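You operate a simulated robot arm through the tools that you are given. There is no shell and no other tool. Be economical: measure what you need, move in short steps, check, and stop when the job is done.

The job below is to be done with a simulated two-armed robot. You get a single attempt, and the scene is never put back.

Task
Open the seed cupboard door, put the wooden brush from the shelf behind the seed cupboard door in the trays and shut the door again. Press the right drain button three times. Open the near right door, switch the near right lower middle lamp switch off, then shut the door. Take the bean seedling and leave it on the shelf under the drainer. Put the tie box on the drainer beside the sink away on the middle shelf of the tall rack. Stack the white tube that says "lettuce" from the ledge under the tank tap on top of the white tube that says "basil". The order is free.

It is judged by the outcome, as a careful person would: the job done as asked, and still so three seconds after it is handed in. It fails if anything else is knocked over, pushed out of place, dropped, spilled or broken.

Robot
Two 7-joint arms with two-finger parallel grippers on one trunk, on a base that drives. Base frame: it is fixed to the floor where the robot stands at the start and does not move with it; the origin is under the middle of the robot, x ahead of it, y to its left, z up. Units: mm, degrees, N and s.
The left shoulder is at the start at [70, 130, 1034], the right one opposite. With the tool pointing down near the work surface each hand reaches from about 100 to 360 mm from the robot's upright axis, wherever it stands, measured 20 degrees to its own side. Places, roughly: bean seedling [-250, -1000, 1000]; middle shelf of the tall rack [6000, -1600, 900]; near right door [3900, 1800, 1000]; near right lower middle lamp switch [3800, 1900, 1000]; right drain button [9100, -300, 1400]; seed cupboard door [8800, -200, 500]; shelf under the drainer [-300, -1200, 200]; tie box [-250, -1000, 1000]; trays (38x26x10 cm) [6600, -1300, 500]; white tube [250, -2250, 1000]; wooden brush (9x4x5 cm) [9000, 0, 500]. Payload 1.57 kg a hand.
Tool frame (each hand has its own): the origin (TCP) lies between the finger pads and is the grasp point; the fingertips stand 30 mm ahead of it; z points along the fingers, y is the line along which they close. Largest opening 80 mm; finger width 17, thickness 12; the body of the gripper, 40 by 82 mm, starts 80 mm behind the TCP.
Orientation is told as [roll, pitch, yaw] about the base's x, y, z axes, in that order, counted from this pose: with the fingers straight down and closing along the base's y, the tool's x points along the base's -x, its y along +y and its z along -z.

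Tools
- The arms move only by the tool drive_tool. It takes "left_increments", "right_increments" or both (then of equal length, played together; a hand with none holds still); each is a list of rows, each a list of 3 entries, a list of its own where there are three numbers: the turn, a rotation vector about the tool's x, y, z in degrees, then the shift along the tool's x, y, z in mm, then the finger opening in mm, from 0 to 80. In form: [[[wx, wy, wz], [dx, dy, dz], fingers], ...]. A call has 1 to 20 rows; each row shifts and turns the commanded pose from where the row before left it, along the tool's axes as they then stand. Rows are played at 5 a second. More than 50 mm and 8.6 degrees between two rows, or a gripper value outside its range, and nothing of the call is played. Where a pose cannot be reached the arm comes as near as it can. A force on the tool above 40 N (or 10 N above the force at the start of the call, whichever is more), or a blocked arm, ends the call early, and 0.2 s more pass. Each finger travels about 108 mm/s and halts on what it meets, pressing with about 29 N; the grip force reading is that of the motor and also rises with nothing between the fingers. The clock runs only during rows and for 0.2 s after the last one: add rows that do not move to give the fingers time. The reply holds the time, the measured pose of the TCP, the force on the tool along the base axes, the opening and the grip force, in the units named above and with some noise, with the torque about the TCP (base axes, N m) and any sound that the robot's microphone picked up.
- Cameras (640 x 400 px; columns grow to the right, rows downward): "scene" is now at [131.9, 19, 1257.4]; the picture's right is [0.24, -0.97, -0.00], its down [-0.61, -0.15, -0.78] and it looks along [0.76, 0.19, -0.62] (base axes); focal length 214 px, centre (320, 200). "left" rides on the left gripper at [72, 7, -122] in its tool frame; the picture's right is [-0.09, 1.00, 0.00], its down [-0.84, -0.08, -0.54] and it looks along [-0.54, -0.05, 0.84] (tool axes); focal length 238 px, centre (320, 200). "right" rides on the right gripper at [72, -7, -122] in its tool frame; the picture's right is [0.09, 1.00, 0.00], its down [-0.84, 0.08, -0.54] and it looks along [-0.54, 0.05, 0.84] (tool axes); focal length 238 px, centre (320, 200). There is no depth. A picture from a camera that has moved, and an enlarged one, comes with that camera's place and axes in the base frame and with its lens.
- camera(camera): a new picture of that camera. No time passes.
- slide_trunk(by): slides the trunk up (or, below 0, down) by that many mm; the arms and the scene camera ride with it, the base frame stays. It gives what a move gives, with no picture.
- drive_base(legs): drives the robot by 1 to 6 legs, each [ahead, left, turn to the left] in mm, mm and degrees, along the robot's own axes; the way and the turn of a leg run together, so that a leg with both is an arc; at most 1500 mm and 180 degrees a leg. The arms and the cameras ride along, it lands a little off, and it stops where it bumps. It gives what a move gives.
- pan_tilt(pan, tilt): turns the head with the scene camera to pan (to the left, within 86 degrees either way) and tilt (down, from -29 to 69), counted from straight ahead of the robot. It gives what a move gives.
- inspect(camera, box): a new picture of the part [left, top, right, bottom] of that camera's present view, enlarged. No time passes.
- close_job(): hands the job in; it is judged then, once.

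Go step by step. Nothing tells you exact positions but the pictures and the camera data: compare them with the known pose of the tool, close in by small moves and look again before you grip or let go. The budget is 207 turns and 190 pictures, counting those below and the enlarged ones. Unless the task says otherwise, let go and move clear before handing in.

The tools are called after "Call:" as name(argument=value, ...) on one line, values as JSON. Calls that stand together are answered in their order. drive_tool: Moves the arms, as the interface text tells. Its arguments: {"type":"object","properties":{"left_increments":{"type":"array"},"right_increments":{"type":"array"}},"required":[]} The other tools are called the same way: slide_trunk (by) slides the trunk up or down; drive_base (legs) drives the base; pan_tilt (pan, tilt) turns the head that bears the scene camera; camera (camera) takes a picture; inspect (camera, box) takes an enlarged picture of a part of a camera's view; close_job () hands the job in.

At the start:

```text
time_s: 0.0
left_tool_pos: [206.8, 130.2, 681.1]
left_tool_rot: [9.3, 0.3, -3.5]
left_wrist_force: [0.8, 1.2, 0.2]
left_ft_torque: [0.02, -0.04, -0.01]
left_width: 80.0
left_finger_force: 0.2
right_tool_pos: [295.9, -143.0, 715.2]
right_tool_rot: [0.0, 0.1, 0.1]
right_wrist_force: [0.5, 0.1, -0.1]
right_ft_torque: [0.0, 0.01, 0.0]
right_width: 80.0
right_finger_force: 0.1
trunk travel left (down, up): [-671.0, 269.0]
robot x, y, heading: [1.2, 3.1, -0.0]
head pan, tilt: [13.9, 38.6]
```

scene: 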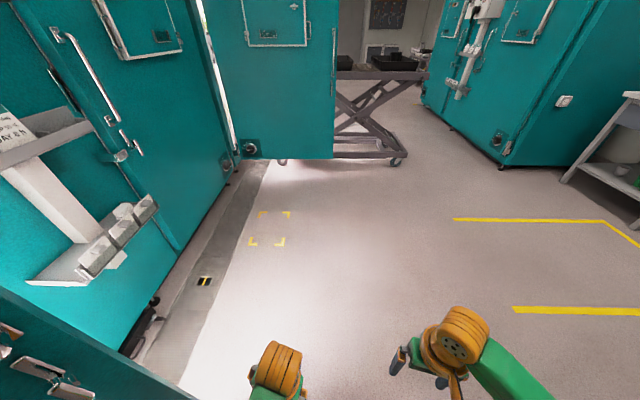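
right: 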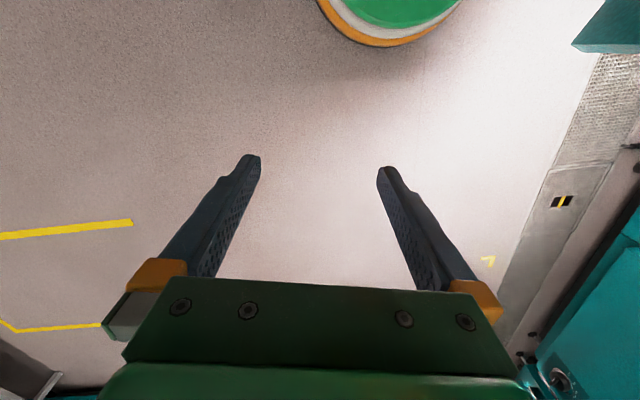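
left: 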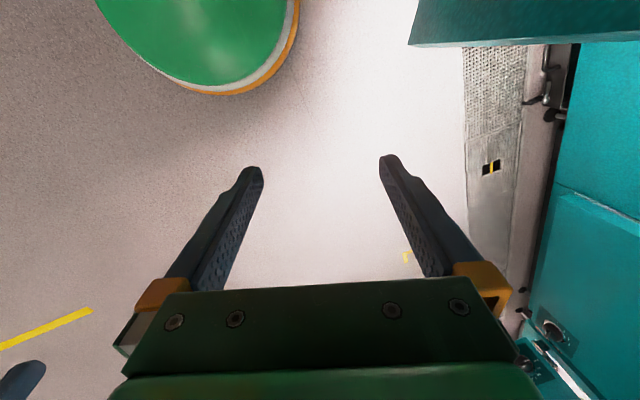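

I see a corridor with teal cupboards; the drainer with the seedling and tie box should be to my right. I look there first.

Call:
pan_tilt(pan=-86, tilt=25)

Call:
camera(camera="scene")

```text
time_s: 1.8
left_tool_pos: [207.1, 131.4, 680.2]
left_tool_rot: [9.6, 0.5, -3.7]
left_wrist_force: [-0.5, -0.4, 0.9]
left_ft_torque: [-0.02, -0.02, -0.01]
left_width: 79.9
left_finger_force: 0.1
right_tool_pos: [295.1, -143.2, 715.4]
right_tool_rot: [0.0, 0.0, 0.0]
right_wrist_force: [-1.0, 0.2, 0.5]
right_ft_torque: [0.02, 0.01, -0.01]
right_width: 79.5
right_finger_force: 0.0
trunk travel left (down, up): [-671.0, 269.0]
robot x, y, heading: [-1.2, -1.4, 0.2]
head pan, tilt: [-85.9, 25.0]
```

```text
186 pictures are left
camera scene: at [55.1, -93.6, 1278.7], right [-1.0, -0.07, 0.0], down [-0.03, 0.42, -0.91], along [0.06, -0.9, -0.42], focal length 214 px, centre (320, 200)
```

scene: 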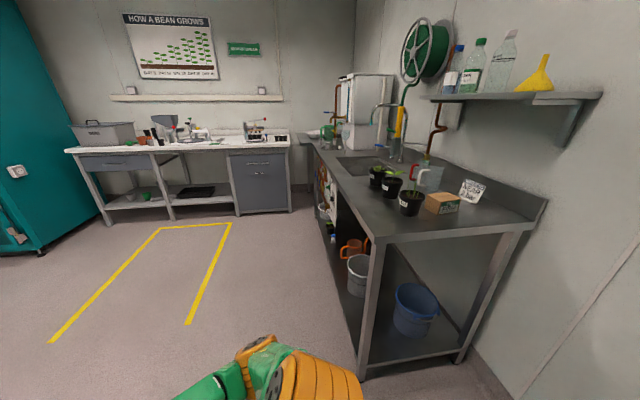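

The drainer bench is on my right with pots and a cardboard box. I enlarge the view.

Call:
inspect(camera="scene", box=[300, 60, 540, 210])

Call:
inspect(camera="scene", box=[290, 180, 530, 380])

```text
2.67 times, centred on (420, 135) of scene
camera zoom: at [55.1, -93.6, 1278.7], right [-1.0, -0.07, 0.0], down [-0.03, 0.42, -0.91], along [0.06, -0.9, -0.42], focal length 572 px, centre (53, 373)
```

zoom: 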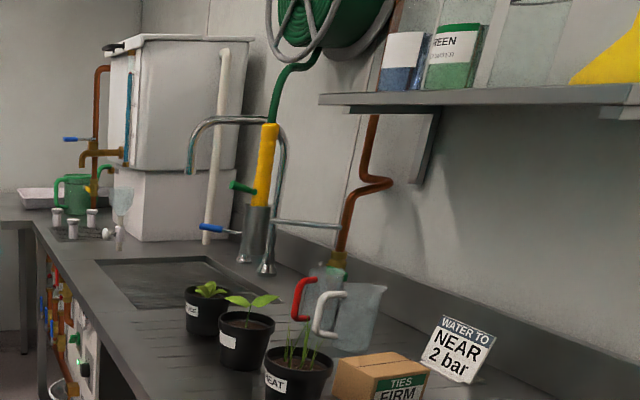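

```text
2.00 times, centred on (410, 280) of scene
camera zoom: at [55.1, -93.6, 1278.7], right [-1.0, -0.07, 0.0], down [-0.03, 0.42, -0.91], along [0.06, -0.9, -0.42], focal length 429 px, centre (140, 40)
```

zoom: 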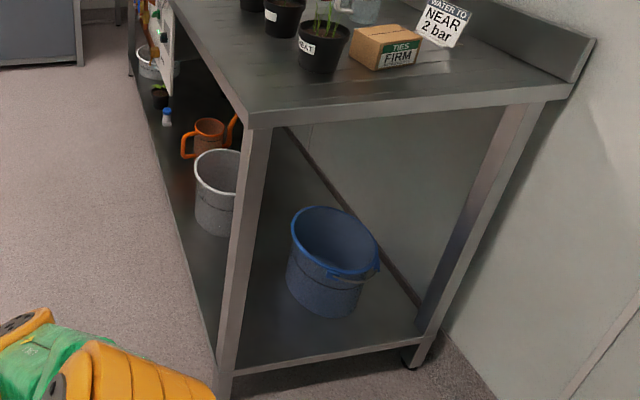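

The bench runs about 13° off my axes, front edge near (-70,-640) to (280,-2160). I drive round to face it from a safe standoff, raising the trunk.

Call:
slide_trunk(by=265)

Call:
drive_base(legs=[[560, 0, 0], [0, -790, 0], [0, 0, -167]])

Call:
pan_tilt(pan=0, tilt=35)

Call:
camera(camera="scene")

```text
time_s: 4.5
left_tool_pos: [207.2, 132.1, 945.7]
left_tool_rot: [9.6, 0.4, -3.6]
left_wrist_force: [0.1, -0.2, -0.9]
left_ft_torque: [0.03, 0.0, 0.03]
left_width: 80.0
left_finger_force: 0.1
right_tool_pos: [295.8, -143.2, 978.6]
right_tool_rot: [0.0, 0.0, -0.1]
right_wrist_force: [-0.1, 0.0, -0.1]
right_ft_torque: [-0.04, -0.03, -0.03]
right_width: 80.0
right_finger_force: 0.1
trunk travel left (down, up): [-936.0, 4.0]
robot x, y, heading: [-1.8, 0.8, -0.3]
head pan, tilt: [-85.9, 25.0]
```

```text
time_s: 18.4
left_tool_pos: [387.3, -966.3, 945.6]
left_tool_rot: [9.6, 0.4, -170.8]
left_wrist_force: [-0.2, -0.1, -0.3]
left_ft_torque: [-0.01, -0.01, 0.01]
left_width: 80.1
left_finger_force: 0.0
right_tool_pos: [240.2, -717.7, 979.3]
right_tool_rot: [0.0, 0.0, -167.4]
right_wrist_force: [0.2, 0.7, 1.4]
right_ft_torque: [0.02, 0.01, -0.02]
right_width: 79.8
right_finger_force: 0.1
trunk travel left (down, up): [-936.0, 4.0]
robot x, y, heading: [559.5, -797.0, -167.5]
head pan, tilt: [-85.9, 25.0]
```

```text
time_s: 20.0
left_tool_pos: [387.0, -967.3, 946.0]
left_tool_rot: [9.5, 0.3, -170.9]
left_wrist_force: [-0.4, -0.1, 0.1]
left_ft_torque: [-0.01, 0.03, 0.0]
left_width: 79.9
left_finger_force: 0.1
right_tool_pos: [240.4, -718.0, 979.9]
right_tool_rot: [0.0, 0.0, -167.4]
right_wrist_force: [-0.4, -0.8, 0.3]
right_ft_torque: [0.0, -0.02, -0.01]
right_width: 79.9
right_finger_force: 0.1
trunk travel left (down, up): [-936.0, 4.0]
robot x, y, heading: [562.2, -791.0, -167.3]
head pan, tilt: [0.0, 35.0]
```

```text
183 pictures are left
camera scene: at [423.3, -824.2, 1527.9], right [-0.22, 0.98, 0.0], down [0.56, 0.12, -0.82], along [-0.8, -0.18, -0.57], focal length 214 px, centre (320, 200)
```

scene: 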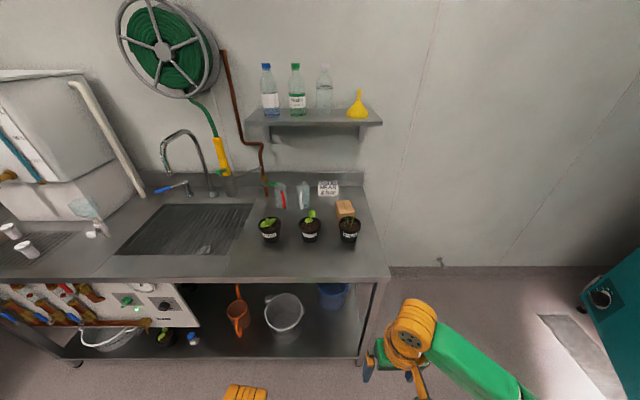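

Call:
inspect(camera="scene", box=[240, 170, 380, 260])

Call:
inspect(camera="scene", box=[0, 190, 400, 390])

Call:
inspect(camera="scene", box=[0, 190, 130, 270])

```text
4.44 times, centred on (310, 215) of scene
camera zoom: at [423.3, -824.2, 1527.9], right [-0.22, 0.98, 0.0], down [0.56, 0.12, -0.82], along [-0.8, -0.18, -0.57], focal length 953 px, centre (364, 133)
```

zoom: 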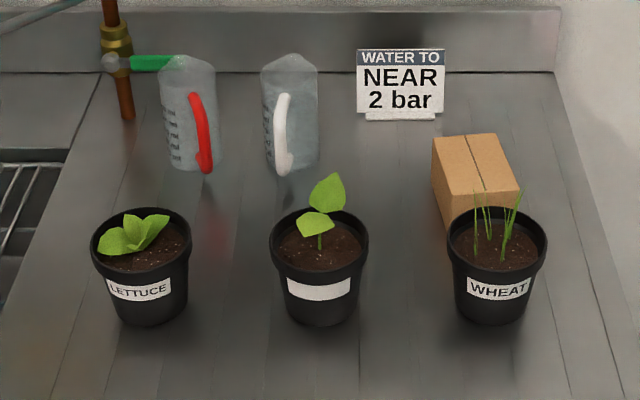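

```text
1.60 times, centred on (200, 290) of scene
camera zoom: at [423.3, -824.2, 1527.9], right [-0.22, 0.98, 0.0], down [0.56, 0.12, -0.82], along [-0.8, -0.18, -0.57], focal length 343 px, centre (512, 56)
```

zoom: 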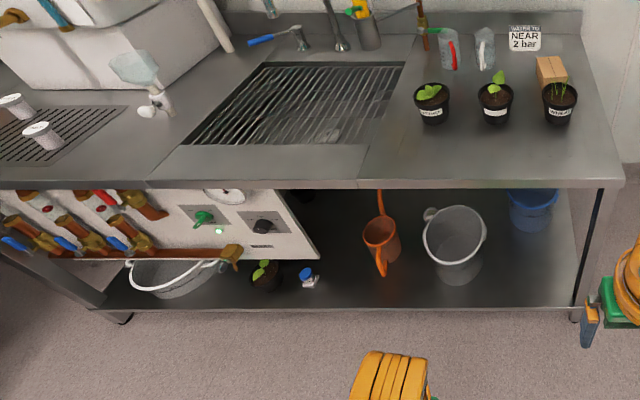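

```text
4.92 times, centred on (65, 230) of scene
camera zoom: at [423.3, -824.2, 1527.9], right [-0.22, 0.98, 0.0], down [0.56, 0.12, -0.82], along [-0.8, -0.18, -0.57], focal length 1056 px, centre (1575, 52)
```

zoom: 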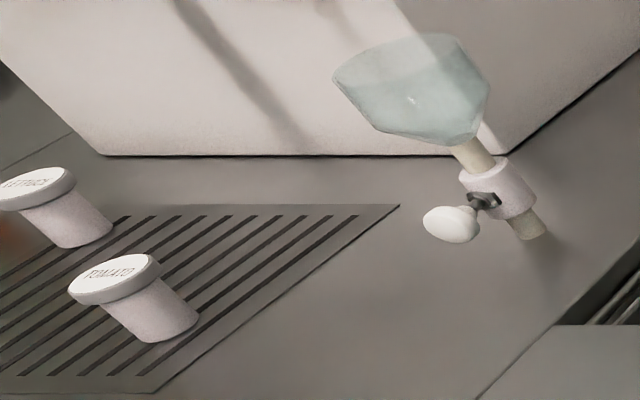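

The middle pot (big leaves) on the drainer is the bean seedling, tabletop about z=866. I move close with the right hand opposite it and tilt the tool forward.

Call:
drive_base(legs=[[300, 110, 0]])

Call:
drive_tool(right_increments=[[[0, -8, 0], [0, 0, 0], 80], [[0, -8, 0], [0, 0, 0], 80], [[0, -8, 0], [0, 0, 0], 80], [[0, -8, 0], [0, 0, 0], 80], [[0, -8, 0], [0, 0, 0], 80], [[0, -8, 0], [0, 0, 0], 80], [[0, -7, 0], [0, 0, 0], 80]])

Call:
camera(camera="scene")

Call:
camera(camera="right")

```text
time_s: 22.1
left_tool_pos: [120.8, -1135.0, 944.7]
left_tool_rot: [9.7, 0.3, -171.1]
left_wrist_force: [0.3, 0.0, 0.7]
left_ft_torque: [-0.04, 0.02, 0.0]
left_width: 79.9
left_finger_force: 0.1
right_tool_pos: [-24.8, -885.6, 981.0]
right_tool_rot: [0.0, 0.0, -167.5]
right_wrist_force: [0.8, 0.2, -0.5]
right_ft_torque: [-0.02, 0.04, -0.02]
right_width: 80.0
right_finger_force: 0.1
trunk travel left (down, up): [-936.0, 4.0]
robot x, y, heading: [292.5, -964.6, -167.5]
head pan, tilt: [0.0, 35.0]
```

```text
time_s: 23.7
left_tool_pos: [120.3, -1138.1, 945.7]
left_tool_rot: [9.7, 0.3, -171.1]
left_wrist_force: [0.3, -0.8, 0.7]
left_ft_torque: [-0.02, 0.03, -0.01]
left_width: 80.1
left_finger_force: 0.1
right_tool_pos: [-24.2, -887.2, 979.6]
right_tool_rot: [0.0, -55.1, -167.6]
right_wrist_force: [1.0, 0.3, 0.2]
right_ft_torque: [-0.06, -0.01, -0.01]
right_width: 79.8
right_finger_force: 0.1
trunk travel left (down, up): [-936.0, 4.0]
robot x, y, heading: [291.9, -966.5, -167.6]
head pan, tilt: [0.0, 35.0]
```

```text
179 pictures are left
camera scene: at [157.4, -994.2, 1528.0], right [-0.22, 0.98, 0.0], down [0.56, 0.12, -0.82], along [-0.8, -0.18, -0.57], focal length 214 px, centre (320, 200)
```

scene: 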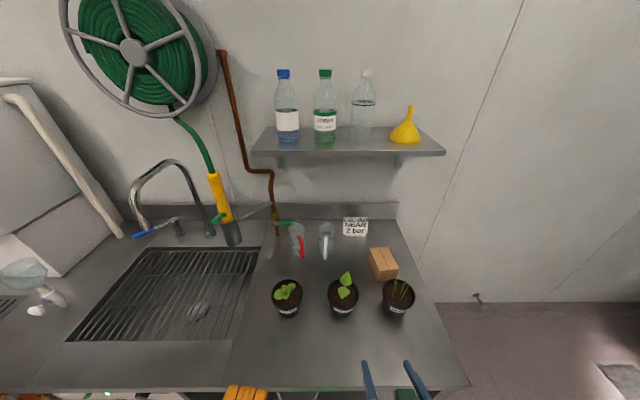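

```text
178 pictures are left
camera right: at [110.4, -850.4, 991.2], right [0.27, -0.96, -0.07], down [-0.02, -0.08, 1.0], along [-0.96, -0.26, -0.04], focal length 238 px, centre (320, 200)
```

right: 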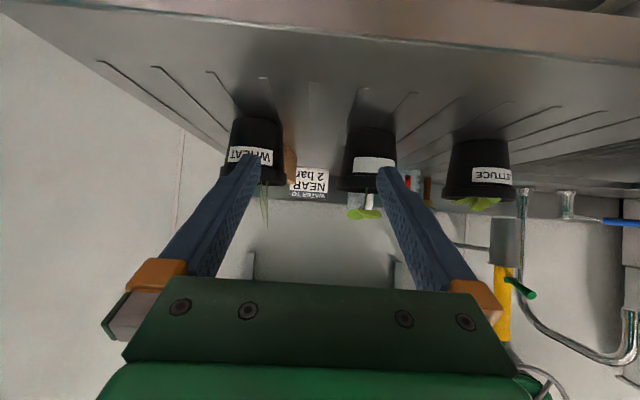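

Bean pot centre is about (-212,-1010), 90 mm tall. I line up in front of it, low, then look.

Call:
drive_tool(right_increments=[[[0, 0, 0], [8.3, 26.3, 30], 80], [[0, 0, 0], [8.3, 26.3, 30], 80], [[0, 0, 0], [8.3, 26.3, 30], 80], [[0, 0, 0], [0, 0, 0], 80]])

Call:
camera(camera="right")

Call:
inspect(camera="scene", box=[250, 240, 450, 400])

```text
time_s: 24.7
left_tool_pos: [119.6, -1137.6, 944.5]
left_tool_rot: [9.7, 0.4, -171.2]
left_wrist_force: [0.2, 0.1, -0.8]
left_ft_torque: [-0.01, -0.01, 0.01]
left_width: 80.0
left_finger_force: 0.1
right_tool_pos: [-67.3, -976.3, 907.7]
right_tool_rot: [0.1, -55.0, -167.6]
right_wrist_force: [0.3, -0.3, 0.2]
right_ft_torque: [0.0, 0.01, 0.0]
right_width: 80.2
right_finger_force: 0.2
trunk travel left (down, up): [-936.0, 4.0]
robot x, y, heading: [291.3, -961.2, -167.6]
head pan, tilt: [0.0, 35.0]
```

```text
177 pictures are left
camera right: at [68.6, -940.2, 919.1], right [0.27, -0.96, -0.07], down [-0.02, -0.08, 1.0], along [-0.96, -0.26, -0.04], focal length 238 px, centre (320, 200)
```

right: 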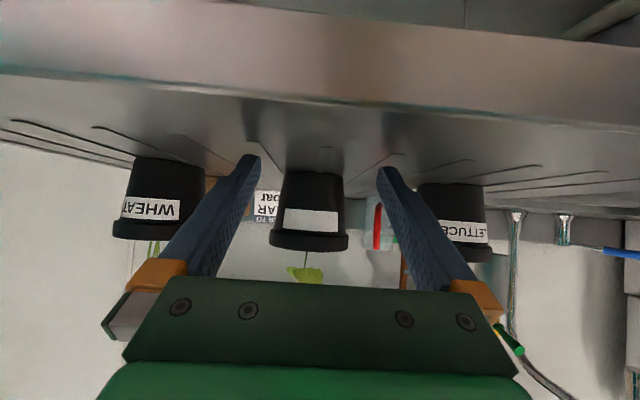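

```text
2.50 times, centred on (350, 320) of scene
camera zoom: at [156.6, -993.7, 1527.9], right [-0.22, 0.98, 0.0], down [0.56, 0.12, -0.82], along [-0.8, -0.18, -0.57], focal length 536 px, centre (245, -100)
```

zoom: 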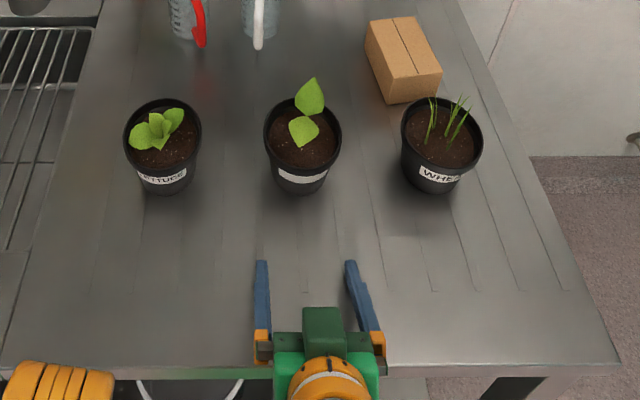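

Aligned within a few mm; I slide forward around the pot.

Call:
drive_tool(right_increments=[[[0, 0, 0], [-17.2, -1, 24.6], 80], [[0, 0, 0], [-17.2, -1, 24.6], 80], [[0, 0, 0], [-17.2, -1, 24.6], 80], [[0, 0, 0], [-17.2, 0, 24.6], 80], [[0, 0, 0], [0, 0, 0], 80]])

Call:
camera(camera="right")

Call:
inspect(camera="scene", box=[290, 240, 410, 340])

```text
time_s: 25.9
left_tool_pos: [119.9, -1136.9, 945.5]
left_tool_rot: [9.7, 0.5, -171.1]
left_wrist_force: [0.4, -0.3, 0.0]
left_ft_torque: [0.03, 0.01, 0.0]
left_width: 79.8
left_finger_force: 0.1
right_tool_pos: [-183.6, -1000.5, 906.8]
right_tool_rot: [0.0, -55.0, -167.5]
right_wrist_force: [0.1, -0.4, 0.4]
right_ft_torque: [-0.01, -0.03, -0.04]
right_width: 80.0
right_finger_force: 0.1
trunk travel left (down, up): [-936.0, 4.0]
robot x, y, heading: [293.6, -959.0, -167.6]
head pan, tilt: [0.0, 35.0]
```

```text
175 pictures are left
camera right: at [-48.7, -963.7, 918.9], right [0.27, -0.96, -0.08], down [-0.02, -0.08, 1.0], along [-0.96, -0.26, -0.04], focal length 238 px, centre (320, 200)
```

right: 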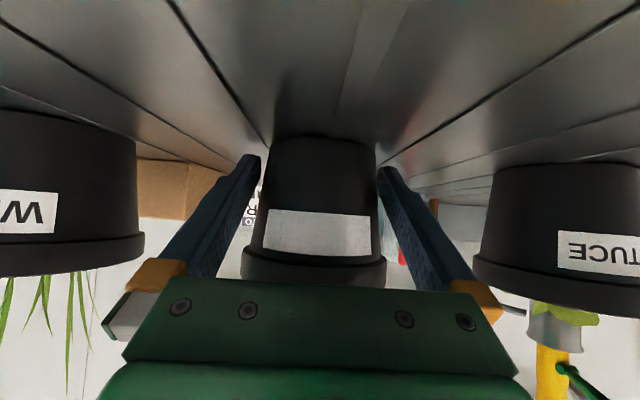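

```text
4.00 times, centred on (350, 290) of scene
camera zoom: at [156.7, -994.1, 1527.9], right [-0.22, 0.98, 0.0], down [0.56, 0.12, -0.82], along [-0.8, -0.18, -0.57], focal length 858 px, centre (200, -160)
```

zoom: 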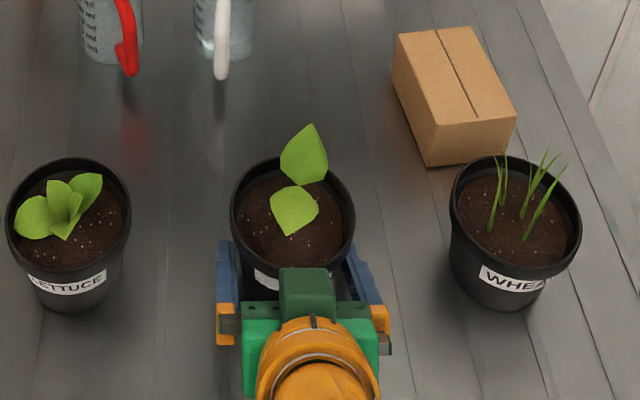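

Call:
drive_tool(right_increments=[[[0, 0, 0], [-7, 0, 10], 80], [[0, 0, 0], [-7, 0, 10], 80], [[0, 0, 0], [0, 0, 0], 60], [[0, 0, 0], [0, 0, 0], 50], [[0, 0, 0], [0, 0, 0], 50]])

Call:
camera(camera="right")

Call:
inspect(camera="scene", box=[290, 240, 410, 340])

```text
time_s: 27.1
left_tool_pos: [120.1, -1136.6, 946.4]
left_tool_rot: [9.7, 0.4, -171.1]
left_wrist_force: [-0.1, -0.7, -0.5]
left_ft_torque: [0.02, 0.01, 0.03]
left_width: 80.0
left_finger_force: 0.1
right_tool_pos: [-208.5, -1004.8, 907.1]
right_tool_rot: [0.0, -55.0, -167.6]
right_wrist_force: [0.2, 0.6, 0.2]
right_ft_torque: [0.03, 0.02, -0.01]
right_width: 76.6
right_finger_force: 28.8
trunk travel left (down, up): [-936.0, 4.0]
robot x, y, heading: [291.9, -964.3, -167.5]
head pan, tilt: [0.0, 35.0]
```

```text
173 pictures are left
camera right: at [-73.0, -968.6, 918.6], right [0.27, -0.96, -0.08], down [-0.02, -0.08, 1.0], along [-0.96, -0.26, -0.04], focal length 238 px, centre (320, 200)
```

right: 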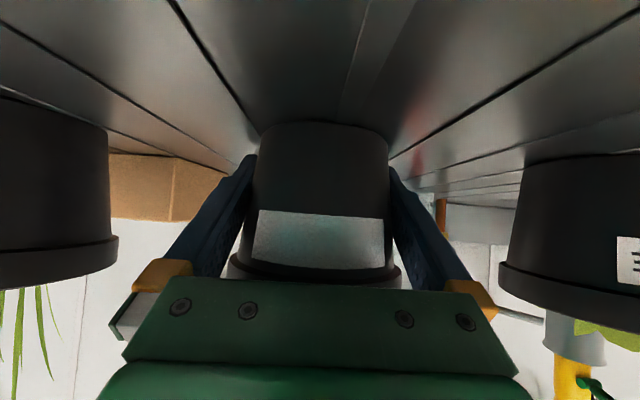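

```text
4.00 times, centred on (350, 290) of scene
camera zoom: at [155.7, -994.3, 1527.8], right [-0.22, 0.98, 0.0], down [0.56, 0.12, -0.82], along [-0.8, -0.18, -0.57], focal length 858 px, centre (200, -160)
```

zoom: 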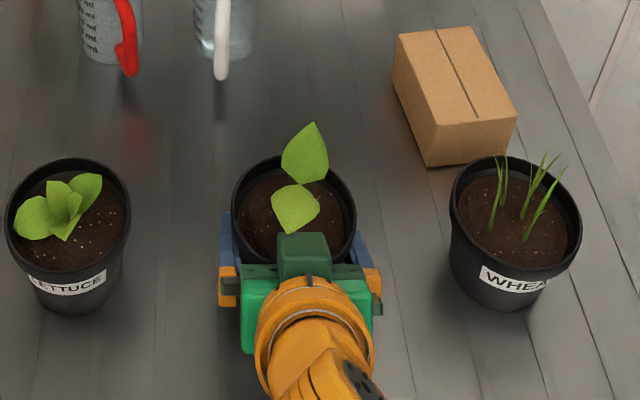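

Pot gripped at 76.6 mm. Lift it 45 mm and back straight out.

Call:
drive_tool(right_increments=[[[0, 0, 0], [-12, 0, -8.5], 50], [[0, 0, 0], [-12, 0, -8.5], 50], [[0, 0, 0], [-12, 0, -8.5], 50], [[0, 0, 0], [0, 0, 0], 50]])

Call:
camera(camera="right")

Call:
drive_base(legs=[[-370, 0, 0]])

Call:
camera(camera="scene")

```text
time_s: 28.1
left_tool_pos: [119.6, -1137.8, 944.9]
left_tool_rot: [9.7, 0.4, -171.1]
left_wrist_force: [-0.4, 0.6, 0.8]
left_ft_torque: [0.0, 0.01, 0.03]
left_width: 79.6
left_finger_force: 0.0
right_tool_pos: [-210.9, -1001.0, 951.1]
right_tool_rot: [-0.5, -55.1, -167.3]
right_wrist_force: [0.1, 0.0, -2.7]
right_ft_torque: [-0.03, 0.06, -0.02]
right_width: 76.7
right_finger_force: 28.9
trunk travel left (down, up): [-936.0, 4.0]
robot x, y, heading: [291.3, -963.4, -167.6]
head pan, tilt: [0.0, 35.0]
```

```text
171 pictures are left
camera right: at [-74.6, -965.9, 962.6], right [0.26, -0.96, -0.08], down [-0.02, -0.09, 1.0], along [-0.96, -0.26, -0.04], focal length 238 px, centre (320, 200)
```

right: 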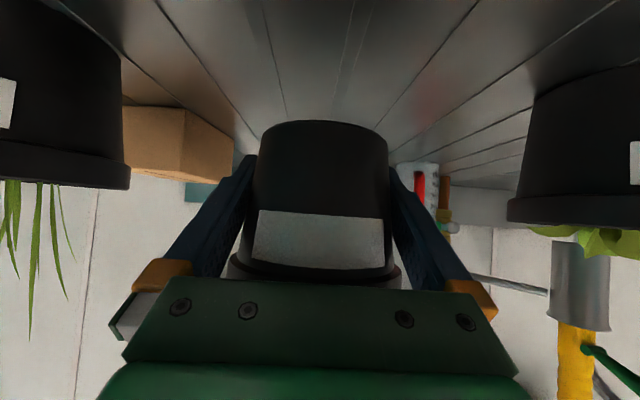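

```text
time_s: 30.4
left_tool_pos: [476.7, -1057.7, 944.2]
left_tool_rot: [9.7, 0.6, -171.3]
left_wrist_force: [-0.6, -0.1, 0.4]
left_ft_torque: [-0.02, -0.02, -0.02]
left_width: 80.2
left_finger_force: 0.1
right_tool_pos: [148.5, -923.2, 949.8]
right_tool_rot: [-0.4, -54.9, -167.3]
right_wrist_force: [0.0, -0.5, -2.8]
right_ft_torque: [-0.03, 0.02, -0.02]
right_width: 76.8
right_finger_force: 29.2
trunk travel left (down, up): [-936.0, 4.0]
robot x, y, heading: [650.3, -881.4, -167.6]
head pan, tilt: [0.0, 35.0]
```

```text
170 pictures are left
camera scene: at [512.4, -915.7, 1527.5], right [-0.21, 0.98, 0.0], down [0.56, 0.12, -0.82], along [-0.8, -0.17, -0.58], focal length 214 px, centre (320, 200)
```

scene: 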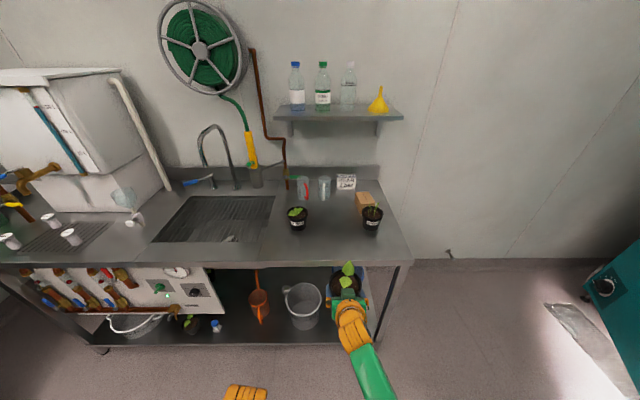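

Pot is held clear of the bench. Lower the trunk 600 mm to see the under-shelf.

Call:
slide_trunk(by=-600)

Call:
pan_tilt(pan=0, tilt=45)

Call:
camera(camera="scene")

Call:
camera(camera="right")

```text
refused: -600 is not a number from -400 to 400
```

```text
time_s: 31.2
left_tool_pos: [478.7, -1057.7, 944.6]
left_tool_rot: [9.7, 0.4, -171.3]
left_wrist_force: [0.3, -0.3, 0.0]
left_ft_torque: [0.01, 0.02, 0.0]
left_width: 80.0
left_finger_force: 0.1
right_tool_pos: [149.8, -923.0, 950.3]
right_tool_rot: [-0.7, -54.9, -167.2]
right_wrist_force: [0.0, -0.1, -3.7]
right_ft_torque: [-0.02, 0.02, 0.0]
right_width: 76.6
right_finger_force: 29.0
trunk travel left (down, up): [-936.0, 4.0]
robot x, y, heading: [648.1, -884.4, -167.5]
head pan, tilt: [0.0, 45.0]
```

```text
169 pictures are left
camera scene: at [521.7, -913.7, 1513.1], right [-0.21, 0.98, 0.0], down [0.69, 0.15, -0.71], along [-0.69, -0.15, -0.71], focal length 214 px, centre (320, 200)
```

scene: 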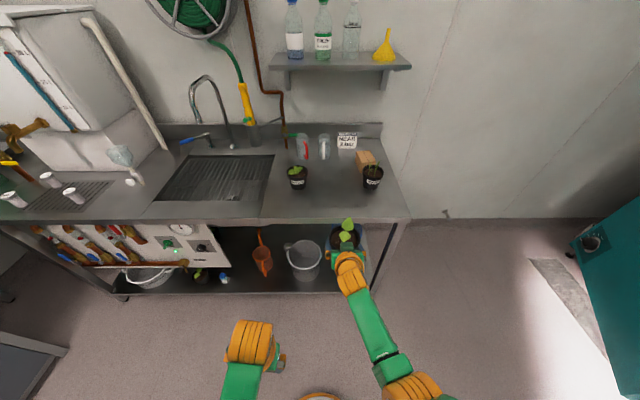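

```text
168 pictures are left
camera right: at [285.2, -885.6, 962.0], right [0.26, -0.96, -0.08], down [-0.02, -0.09, 1.0], along [-0.96, -0.26, -0.04], focal length 238 px, centre (320, 200)
```

right: 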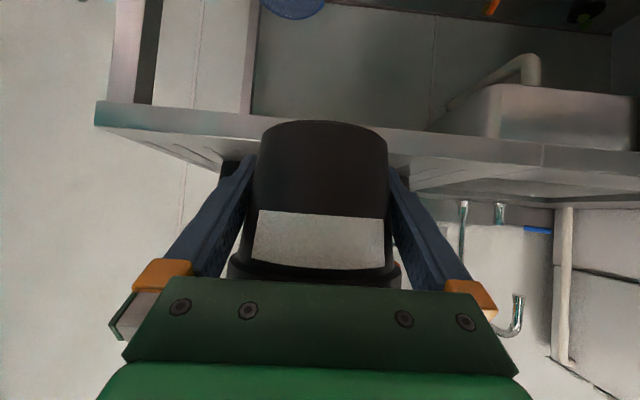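

Call:
slide_trunk(by=-400)

Call:
slide_trunk(by=-200)

Call:
camera(camera="scene")

Call:
camera(camera="right")

```text
time_s: 35.0
left_tool_pos: [479.5, -1058.3, 545.2]
left_tool_rot: [9.7, 0.4, -171.3]
left_wrist_force: [0.0, -0.3, 0.0]
left_ft_torque: [0.0, 0.02, -0.02]
left_width: 80.3
left_finger_force: 0.0
right_tool_pos: [149.5, -922.3, 549.8]
right_tool_rot: [-0.6, -55.0, -167.2]
right_wrist_force: [-1.1, 0.1, -2.4]
right_ft_torque: [-0.02, 0.03, -0.01]
right_width: 76.8
right_finger_force: 29.0
trunk travel left (down, up): [-536.0, 404.0]
robot x, y, heading: [652.7, -886.2, -167.8]
head pan, tilt: [0.0, 45.0]
```

```text
time_s: 37.2
left_tool_pos: [480.0, -1056.9, 345.4]
left_tool_rot: [9.7, 0.4, -171.3]
left_wrist_force: [-1.0, -0.8, -0.3]
left_ft_torque: [-0.03, -0.02, -0.03]
left_width: 79.8
left_finger_force: 0.0
right_tool_pos: [148.5, -921.8, 350.1]
right_tool_rot: [-0.6, -55.0, -167.4]
right_wrist_force: [-0.1, -0.8, -2.4]
right_ft_torque: [0.0, 0.0, 0.02]
right_width: 76.7
right_finger_force: 28.7
trunk travel left (down, up): [-336.0, 604.0]
robot x, y, heading: [651.3, -887.4, -167.8]
head pan, tilt: [0.0, 45.0]
```

```text
167 pictures are left
camera scene: at [522.2, -913.6, 913.0], right [-0.21, 0.98, 0.0], down [0.69, 0.15, -0.71], along [-0.69, -0.15, -0.71], focal length 214 px, centre (320, 200)
```

scene: 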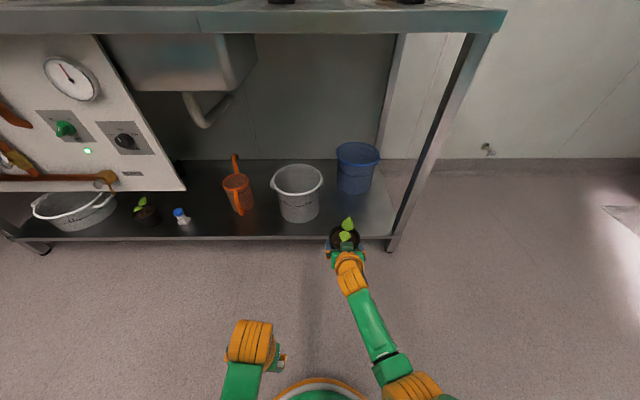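

```text
166 pictures are left
camera right: at [285.6, -885.8, 362.3], right [0.26, -0.96, -0.08], down [-0.02, -0.09, 1.0], along [-0.96, -0.26, -0.04], focal length 238 px, centre (320, 200)
```

right: 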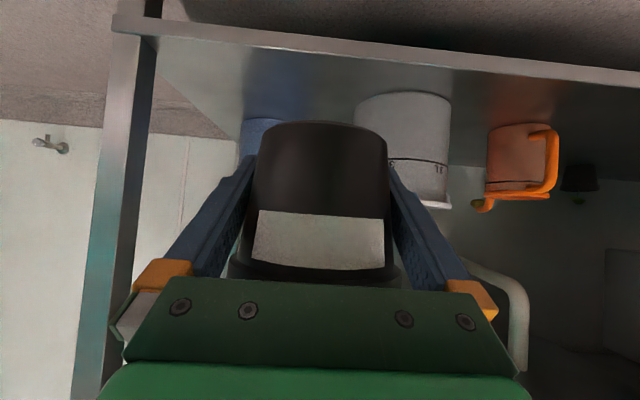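

Under-shelf top is about z≈150; there is free space in front of the blue bucket near (-147,-903). I lower a bit more and drive in.

Call:
slide_trunk(by=-105)

Call:
drive_base(legs=[[0, -84, 0], [275, 0, 0]])

Call:
camera(camera="scene")

Call:
camera(camera="right")

```text
time_s: 38.5
left_tool_pos: [478.7, -1058.5, 241.1]
left_tool_rot: [9.7, 0.4, -171.4]
left_wrist_force: [-0.1, 0.2, 0.3]
left_ft_torque: [0.04, -0.01, 0.01]
left_width: 80.3
left_finger_force: 0.1
right_tool_pos: [148.8, -922.0, 245.3]
right_tool_rot: [-0.6, -55.0, -167.3]
right_wrist_force: [-0.1, -0.3, -2.1]
right_ft_torque: [-0.05, 0.05, -0.02]
right_width: 76.3
right_finger_force: 28.6
trunk travel left (down, up): [-231.0, 709.0]
robot x, y, heading: [653.9, -885.1, -167.5]
head pan, tilt: [0.0, 45.0]
```

```text
time_s: 41.2
left_tool_pos: [190.6, -1034.7, 240.2]
left_tool_rot: [9.7, 0.3, -171.4]
left_wrist_force: [-0.1, -0.6, -0.4]
left_ft_torque: [0.0, 0.0, -0.01]
left_width: 80.1
left_finger_force: 0.0
right_tool_pos: [-138.9, -899.4, 244.8]
right_tool_rot: [-0.5, -55.0, -167.3]
right_wrist_force: [-0.4, -0.1, -2.1]
right_ft_torque: [0.02, 0.06, 0.01]
right_width: 76.8
right_finger_force: 28.8
trunk travel left (down, up): [-231.0, 709.0]
robot x, y, heading: [365.2, -860.8, -167.4]
head pan, tilt: [0.0, 45.0]
```

```text
165 pictures are left
camera scene: at [233.5, -890.5, 808.0], right [-0.21, 0.98, 0.0], down [0.69, 0.15, -0.71], along [-0.69, -0.15, -0.71], focal length 214 px, centre (320, 200)
```

scene: 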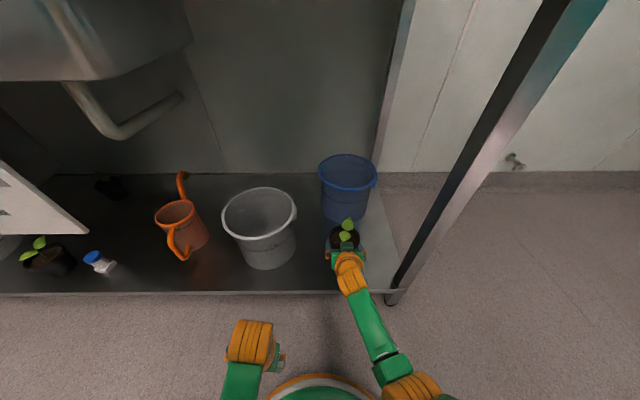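

```text
164 pictures are left
camera right: at [-3.0, -862.5, 257.2], right [0.26, -0.96, -0.08], down [-0.02, -0.09, 1.0], along [-0.96, -0.26, -0.04], focal length 238 px, centre (320, 200)
```

right: 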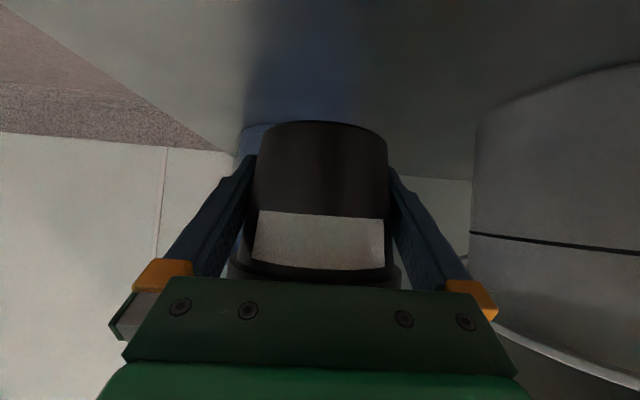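

Call:
slide_trunk(by=-38)

Call:
drive_tool(right_increments=[[[0, 0, 0], [3.3, 0, 2.3], 50], [[0, 0, 0], [3.3, 0, 2.3], 50]])

Call:
inspect(camera="right", box=[200, 80, 440, 230])

```text
time_s: 42.0
left_tool_pos: [190.8, -1035.7, 202.3]
left_tool_rot: [9.7, 0.4, -171.3]
left_wrist_force: [-0.1, 0.0, 0.1]
left_ft_torque: [0.04, 0.0, 0.0]
left_width: 80.2
left_finger_force: 0.1
right_tool_pos: [-139.6, -898.5, 206.7]
right_tool_rot: [-0.8, -54.8, -167.2]
right_wrist_force: [-1.1, -0.2, -3.2]
right_ft_torque: [0.02, 0.02, 0.02]
right_width: 76.4
right_finger_force: 28.7
trunk travel left (down, up): [-193.0, 747.0]
robot x, y, heading: [364.4, -860.4, -167.7]
head pan, tilt: [0.0, 45.0]
```

```text
time_s: 42.6
left_tool_pos: [190.7, -1034.3, 201.6]
left_tool_rot: [9.8, 0.4, -171.3]
left_wrist_force: [-0.4, 0.6, -0.4]
left_ft_torque: [0.01, -0.02, 0.0]
left_width: 80.2
left_finger_force: 0.1
right_tool_pos: [-138.9, -892.8, 195.0]
right_tool_rot: [-2.0, -54.7, -166.4]
right_wrist_force: [-0.5, 0.3, -2.3]
right_ft_torque: [0.0, 0.04, 0.0]
right_width: 76.4
right_finger_force: 29.2
trunk travel left (down, up): [-193.0, 747.0]
robot x, y, heading: [362.3, -862.4, -167.6]
head pan, tilt: [0.0, 45.0]
```

```text
2.67 times, centred on (320, 155) of right
camera zoom: at [-2.3, -857.2, 208.3], right [0.26, -0.96, -0.09], down [-0.02, -0.1, 0.99], along [-0.97, -0.26, -0.05], focal length 636 px, centre (320, 320)
```

zoom: 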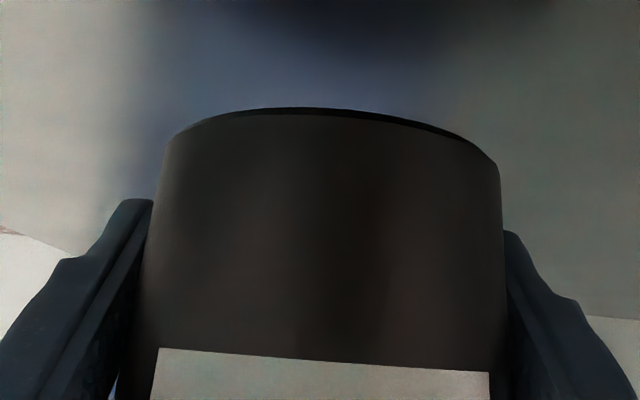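

Call:
slide_trunk(by=-8)

Call:
inspect(camera="right", box=[200, 80, 440, 230])

```text
time_s: 43.0
left_tool_pos: [190.6, -1034.8, 201.2]
left_tool_rot: [9.5, 0.1, -171.5]
left_wrist_force: [4.7, 3.2, 25.5]
left_ft_torque: [1.41, -0.01, -0.32]
left_width: 78.3
left_finger_force: 0.0
right_tool_pos: [-138.9, -891.5, 194.1]
right_tool_rot: [-2.1, -54.8, -166.2]
right_wrist_force: [0.3, 0.4, -3.0]
right_ft_torque: [-0.01, 0.05, -0.01]
right_width: 76.6
right_finger_force: 28.9
trunk travel left (down, up): [-190.0, 750.0]
robot x, y, heading: [365.7, -860.0, -167.6]
head pan, tilt: [0.0, 45.0]
stopped: the force on the tool passed its limit at 52 N (the readings are from after the stop); the commanded pose is now the measured one
```

```text
2.67 times, centred on (320, 155) of right
camera zoom: at [-2.7, -855.5, 205.5], right [0.26, -0.96, -0.1], down [-0.02, -0.1, 0.99], along [-0.97, -0.25, -0.04], focal length 636 px, centre (320, 320)
```

zoom: 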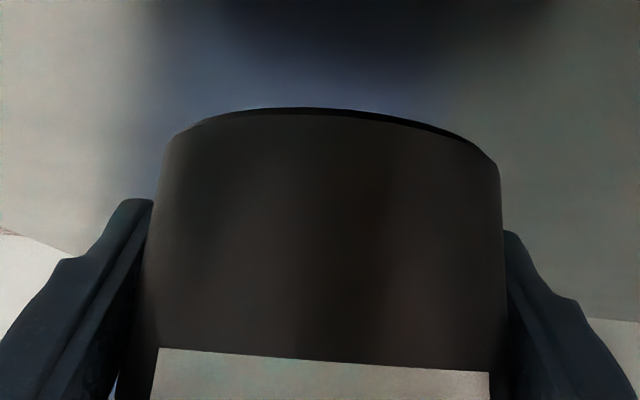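

My left hand touched my own base. I raise it, then lower the pot in small steps.

Call:
drive_tool(left_increments=[[[0, 0, 0], [0, 0, -40], 80], [[0, 0, 0], [0, 0, -40], 80], [[0, 0, 0], [0, 0, -40], 80], [[0, 0, 0], [0, 0, 0], 80]])

Call:
slide_trunk(by=-5)

Call:
camera(camera="scene")

```text
time_s: 43.5
left_tool_pos: [204.0, -1081.2, 225.0]
left_tool_rot: [21.3, 0.5, -175.8]
left_wrist_force: [-0.6, -0.3, -0.8]
left_ft_torque: [-0.02, 0.01, 0.02]
left_width: 80.1
left_finger_force: 0.1
left hand out of reach, approached as far as the arm can: row 1, 2
right_tool_pos: [-139.7, -890.9, 190.9]
right_tool_rot: [-2.3, -54.6, -166.2]
right_wrist_force: [0.5, -0.7, -2.3]
right_ft_torque: [-0.01, 0.01, 0.02]
right_width: 76.6
right_finger_force: 28.9
trunk travel left (down, up): [-190.0, 750.0]
robot x, y, heading: [363.5, -863.0, -167.7]
head pan, tilt: [0.0, 45.0]
stopped in row 2 (left hand): the arm was blocked; the commanded pose is now the measured one
```

```text
time_s: 44.0
left_tool_pos: [204.1, -1081.1, 220.6]
left_tool_rot: [21.3, 0.6, -175.8]
left_wrist_force: [-0.5, 0.2, -0.5]
left_ft_torque: [-0.01, 0.01, -0.01]
left_width: 79.9
left_finger_force: 0.1
right_tool_pos: [-139.2, -891.4, 187.1]
right_tool_rot: [-2.1, -54.7, -166.2]
right_wrist_force: [0.7, 0.3, -3.0]
right_ft_torque: [0.02, 0.01, 0.02]
right_width: 76.3
right_finger_force: 28.9
trunk travel left (down, up): [-185.0, 755.0]
robot x, y, heading: [363.8, -859.1, -167.6]
head pan, tilt: [0.0, 45.0]
```

```text
161 pictures are left
camera scene: at [233.6, -890.5, 761.4], right [-0.21, 0.98, 0.0], down [0.69, 0.15, -0.71], along [-0.69, -0.15, -0.71], focal length 214 px, centre (320, 200)
```

scene: 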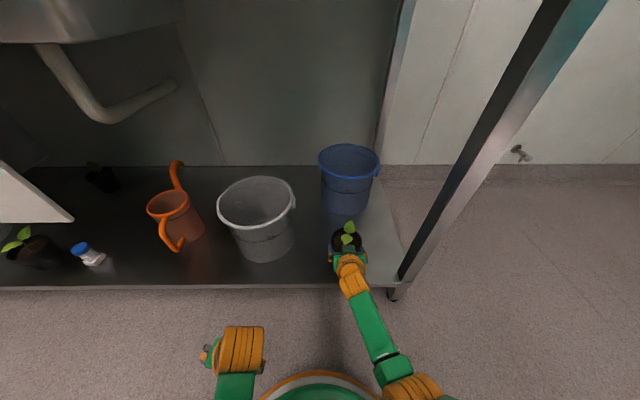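

Call:
slide_trunk(by=-5)

Call:
slide_trunk(by=-5)

Call:
inspect(camera="right", box=[200, 0, 440, 150])

```text
time_s: 44.5
left_tool_pos: [204.3, -1081.0, 216.3]
left_tool_rot: [21.2, 0.5, -175.7]
left_wrist_force: [0.0, -0.5, -0.1]
left_ft_torque: [-0.01, 0.0, 0.02]
left_width: 79.7
left_finger_force: 0.0
right_tool_pos: [-139.1, -891.6, 181.7]
right_tool_rot: [-2.2, -54.7, -166.2]
right_wrist_force: [-0.1, 0.0, -2.6]
right_ft_torque: [0.05, 0.03, -0.01]
right_width: 76.3
right_finger_force: 28.5
trunk travel left (down, up): [-180.0, 760.0]
robot x, y, heading: [366.3, -859.8, -167.8]
head pan, tilt: [0.0, 45.0]
```

```text
time_s: 45.1
left_tool_pos: [203.8, -1080.2, 210.9]
left_tool_rot: [21.3, 0.5, -175.9]
left_wrist_force: [0.3, -0.3, -0.5]
left_ft_torque: [0.01, -0.02, -0.01]
left_width: 80.0
left_finger_force: 0.1
right_tool_pos: [-138.4, -891.1, 178.5]
right_tool_rot: [-2.2, -54.7, -166.2]
right_wrist_force: [0.0, -0.6, -1.4]
right_ft_torque: [-0.07, 0.0, -0.02]
right_width: 76.6
right_finger_force: 29.8
trunk travel left (down, up): [-175.0, 765.0]
robot x, y, heading: [361.4, -858.9, -167.7]
head pan, tilt: [0.0, 45.0]
```

```text
2.67 times, centred on (320, 75) of right
camera zoom: at [-3.0, -855.8, 189.6], right [0.26, -0.96, -0.1], down [-0.02, -0.11, 0.99], along [-0.97, -0.26, -0.05], focal length 636 px, centre (320, 533)
```

zoom: 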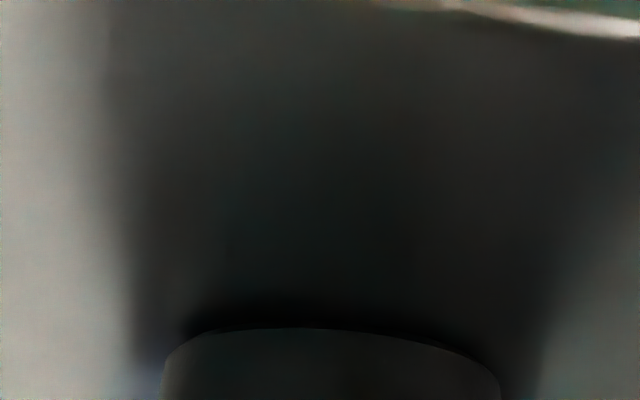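

Call:
slide_trunk(by=-3)

```text
time_s: 45.6
left_tool_pos: [204.5, -1080.8, 208.5]
left_tool_rot: [21.2, 0.4, -175.8]
left_wrist_force: [0.1, 0.1, -0.5]
left_ft_torque: [-0.01, -0.01, 0.02]
left_width: 79.7
left_finger_force: 0.1
right_tool_pos: [-140.1, -890.8, 178.0]
right_tool_rot: [-2.2, -55.0, -166.3]
right_wrist_force: [-2.1, 2.7, 11.4]
right_ft_torque: [-0.31, -0.16, 0.03]
right_width: 76.7
right_finger_force: 28.7
trunk travel left (down, up): [-172.0, 768.0]
robot x, y, heading: [361.1, -859.5, -167.9]
head pan, tilt: [0.0, 45.0]
```

Pot is standing on the shelf (contact). Release and back out straight.

Call:
drive_tool(right_increments=[[[0, 0, 0], [0, 0, 0], 80], [[0, 0, 0], [0, 0, 0], 80], [[0, 0, 0], [0, 0, 0], 80]])

Call:
inspect(camera="right", box=[160, 80, 480, 280])

```text
time_s: 46.4
left_tool_pos: [204.1, -1081.4, 208.2]
left_tool_rot: [21.2, 0.5, -175.7]
left_wrist_force: [0.1, 0.2, -0.2]
left_ft_torque: [0.03, -0.02, 0.01]
left_width: 80.2
left_finger_force: 0.1
right_tool_pos: [-139.8, -891.8, 174.4]
right_tool_rot: [-2.2, -54.8, -166.2]
right_wrist_force: [2.3, 3.0, 4.5]
right_ft_torque: [-0.15, 0.0, 0.01]
right_width: 78.1
right_finger_force: 0.0
trunk travel left (down, up): [-172.0, 768.0]
robot x, y, heading: [364.5, -856.0, -167.7]
head pan, tilt: [0.0, 45.0]
```

```text
2.00 times, centred on (320, 180) of right
camera zoom: at [-2.8, -855.7, 187.2], right [0.26, -0.96, -0.1], down [-0.02, -0.11, 0.99], along [-0.97, -0.26, -0.04], focal length 477 px, centre (320, 240)
```

zoom: 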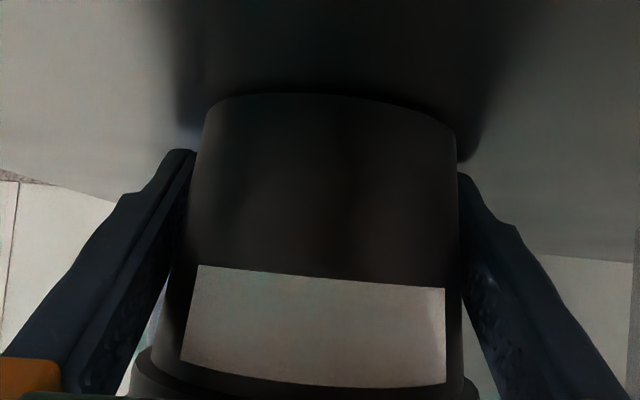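

Call:
slide_trunk(by=3)

Call:
drive_tool(right_increments=[[[0, 0, 0], [0, 0.5, 0], 80], [[0, 0, 0], [0, 0, 0], 80]])

```text
time_s: 46.9
left_tool_pos: [204.5, -1080.8, 210.5]
left_tool_rot: [21.2, 0.5, -175.8]
left_wrist_force: [-0.4, 0.0, 0.0]
left_ft_torque: [0.01, -0.01, 0.0]
left_width: 80.3
left_finger_force: 0.0
right_tool_pos: [-139.4, -891.2, 177.8]
right_tool_rot: [-2.2, -54.6, -166.3]
right_wrist_force: [-0.1, 0.2, 0.0]
right_ft_torque: [0.02, 0.05, 0.01]
right_width: 80.0
right_finger_force: 0.1
trunk travel left (down, up): [-175.0, 765.0]
robot x, y, heading: [361.7, -861.6, -167.7]
head pan, tilt: [0.0, 45.0]
```

```text
time_s: 47.5
left_tool_pos: [203.4, -1081.0, 210.6]
left_tool_rot: [21.2, 0.4, -175.8]
left_wrist_force: [-0.3, -0.1, -0.5]
left_ft_torque: [0.0, 0.0, 0.01]
left_width: 79.9
left_finger_force: 0.1
right_tool_pos: [-139.7, -889.6, 175.1]
right_tool_rot: [-2.7, -54.6, -165.9]
right_wrist_force: [0.5, -0.5, -0.2]
right_ft_torque: [-0.01, -0.01, 0.02]
right_width: 80.1
right_finger_force: 0.0
trunk travel left (down, up): [-175.0, 765.0]
robot x, y, heading: [364.4, -862.9, -167.8]
head pan, tilt: [0.0, 45.0]
```

Call:
drive_base(legs=[[-250, 0, 0]])

Call:
camera(camera="scene")

Call:
camera(camera="right")

```text
time_s: 49.3
left_tool_pos: [446.7, -1028.0, 210.9]
left_tool_rot: [21.2, 0.5, -175.8]
left_wrist_force: [0.1, 0.5, -0.7]
left_ft_torque: [-0.01, 0.01, 0.0]
left_width: 79.9
left_finger_force: 0.0
right_tool_pos: [104.6, -835.1, 176.4]
right_tool_rot: [-2.8, -54.6, -165.7]
right_wrist_force: [-0.5, 0.1, -0.3]
right_ft_torque: [-0.03, -0.01, 0.04]
right_width: 80.1
right_finger_force: 0.0
trunk travel left (down, up): [-175.0, 765.0]
robot x, y, heading: [609.7, -806.8, -168.0]
head pan, tilt: [0.0, 45.0]
```

```text
158 pictures are left
camera scene: at [478.3, -837.3, 751.5], right [-0.21, 0.98, 0.0], down [0.69, 0.15, -0.71], along [-0.69, -0.15, -0.71], focal length 214 px, centre (320, 200)
```

scene: 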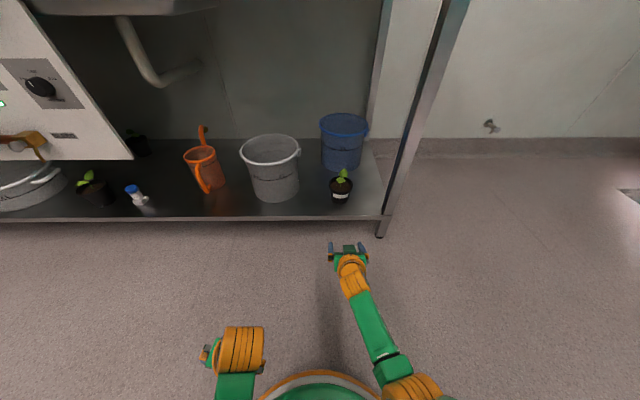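

```text
157 pictures are left
camera right: at [240.9, -800.6, 189.1], right [0.26, -0.96, -0.1], down [-0.02, -0.11, 0.99], along [-0.97, -0.25, -0.05], focal length 238 px, centre (320, 200)
```

right: 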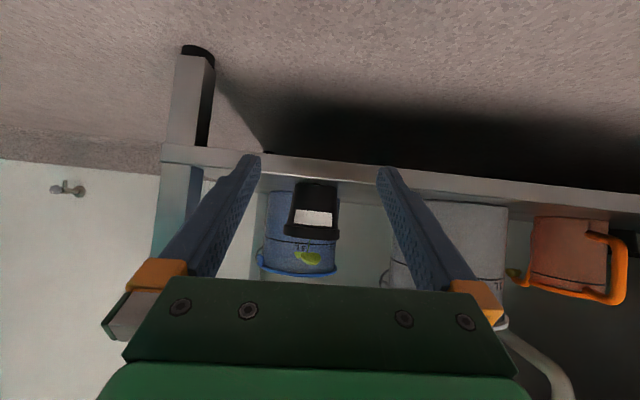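

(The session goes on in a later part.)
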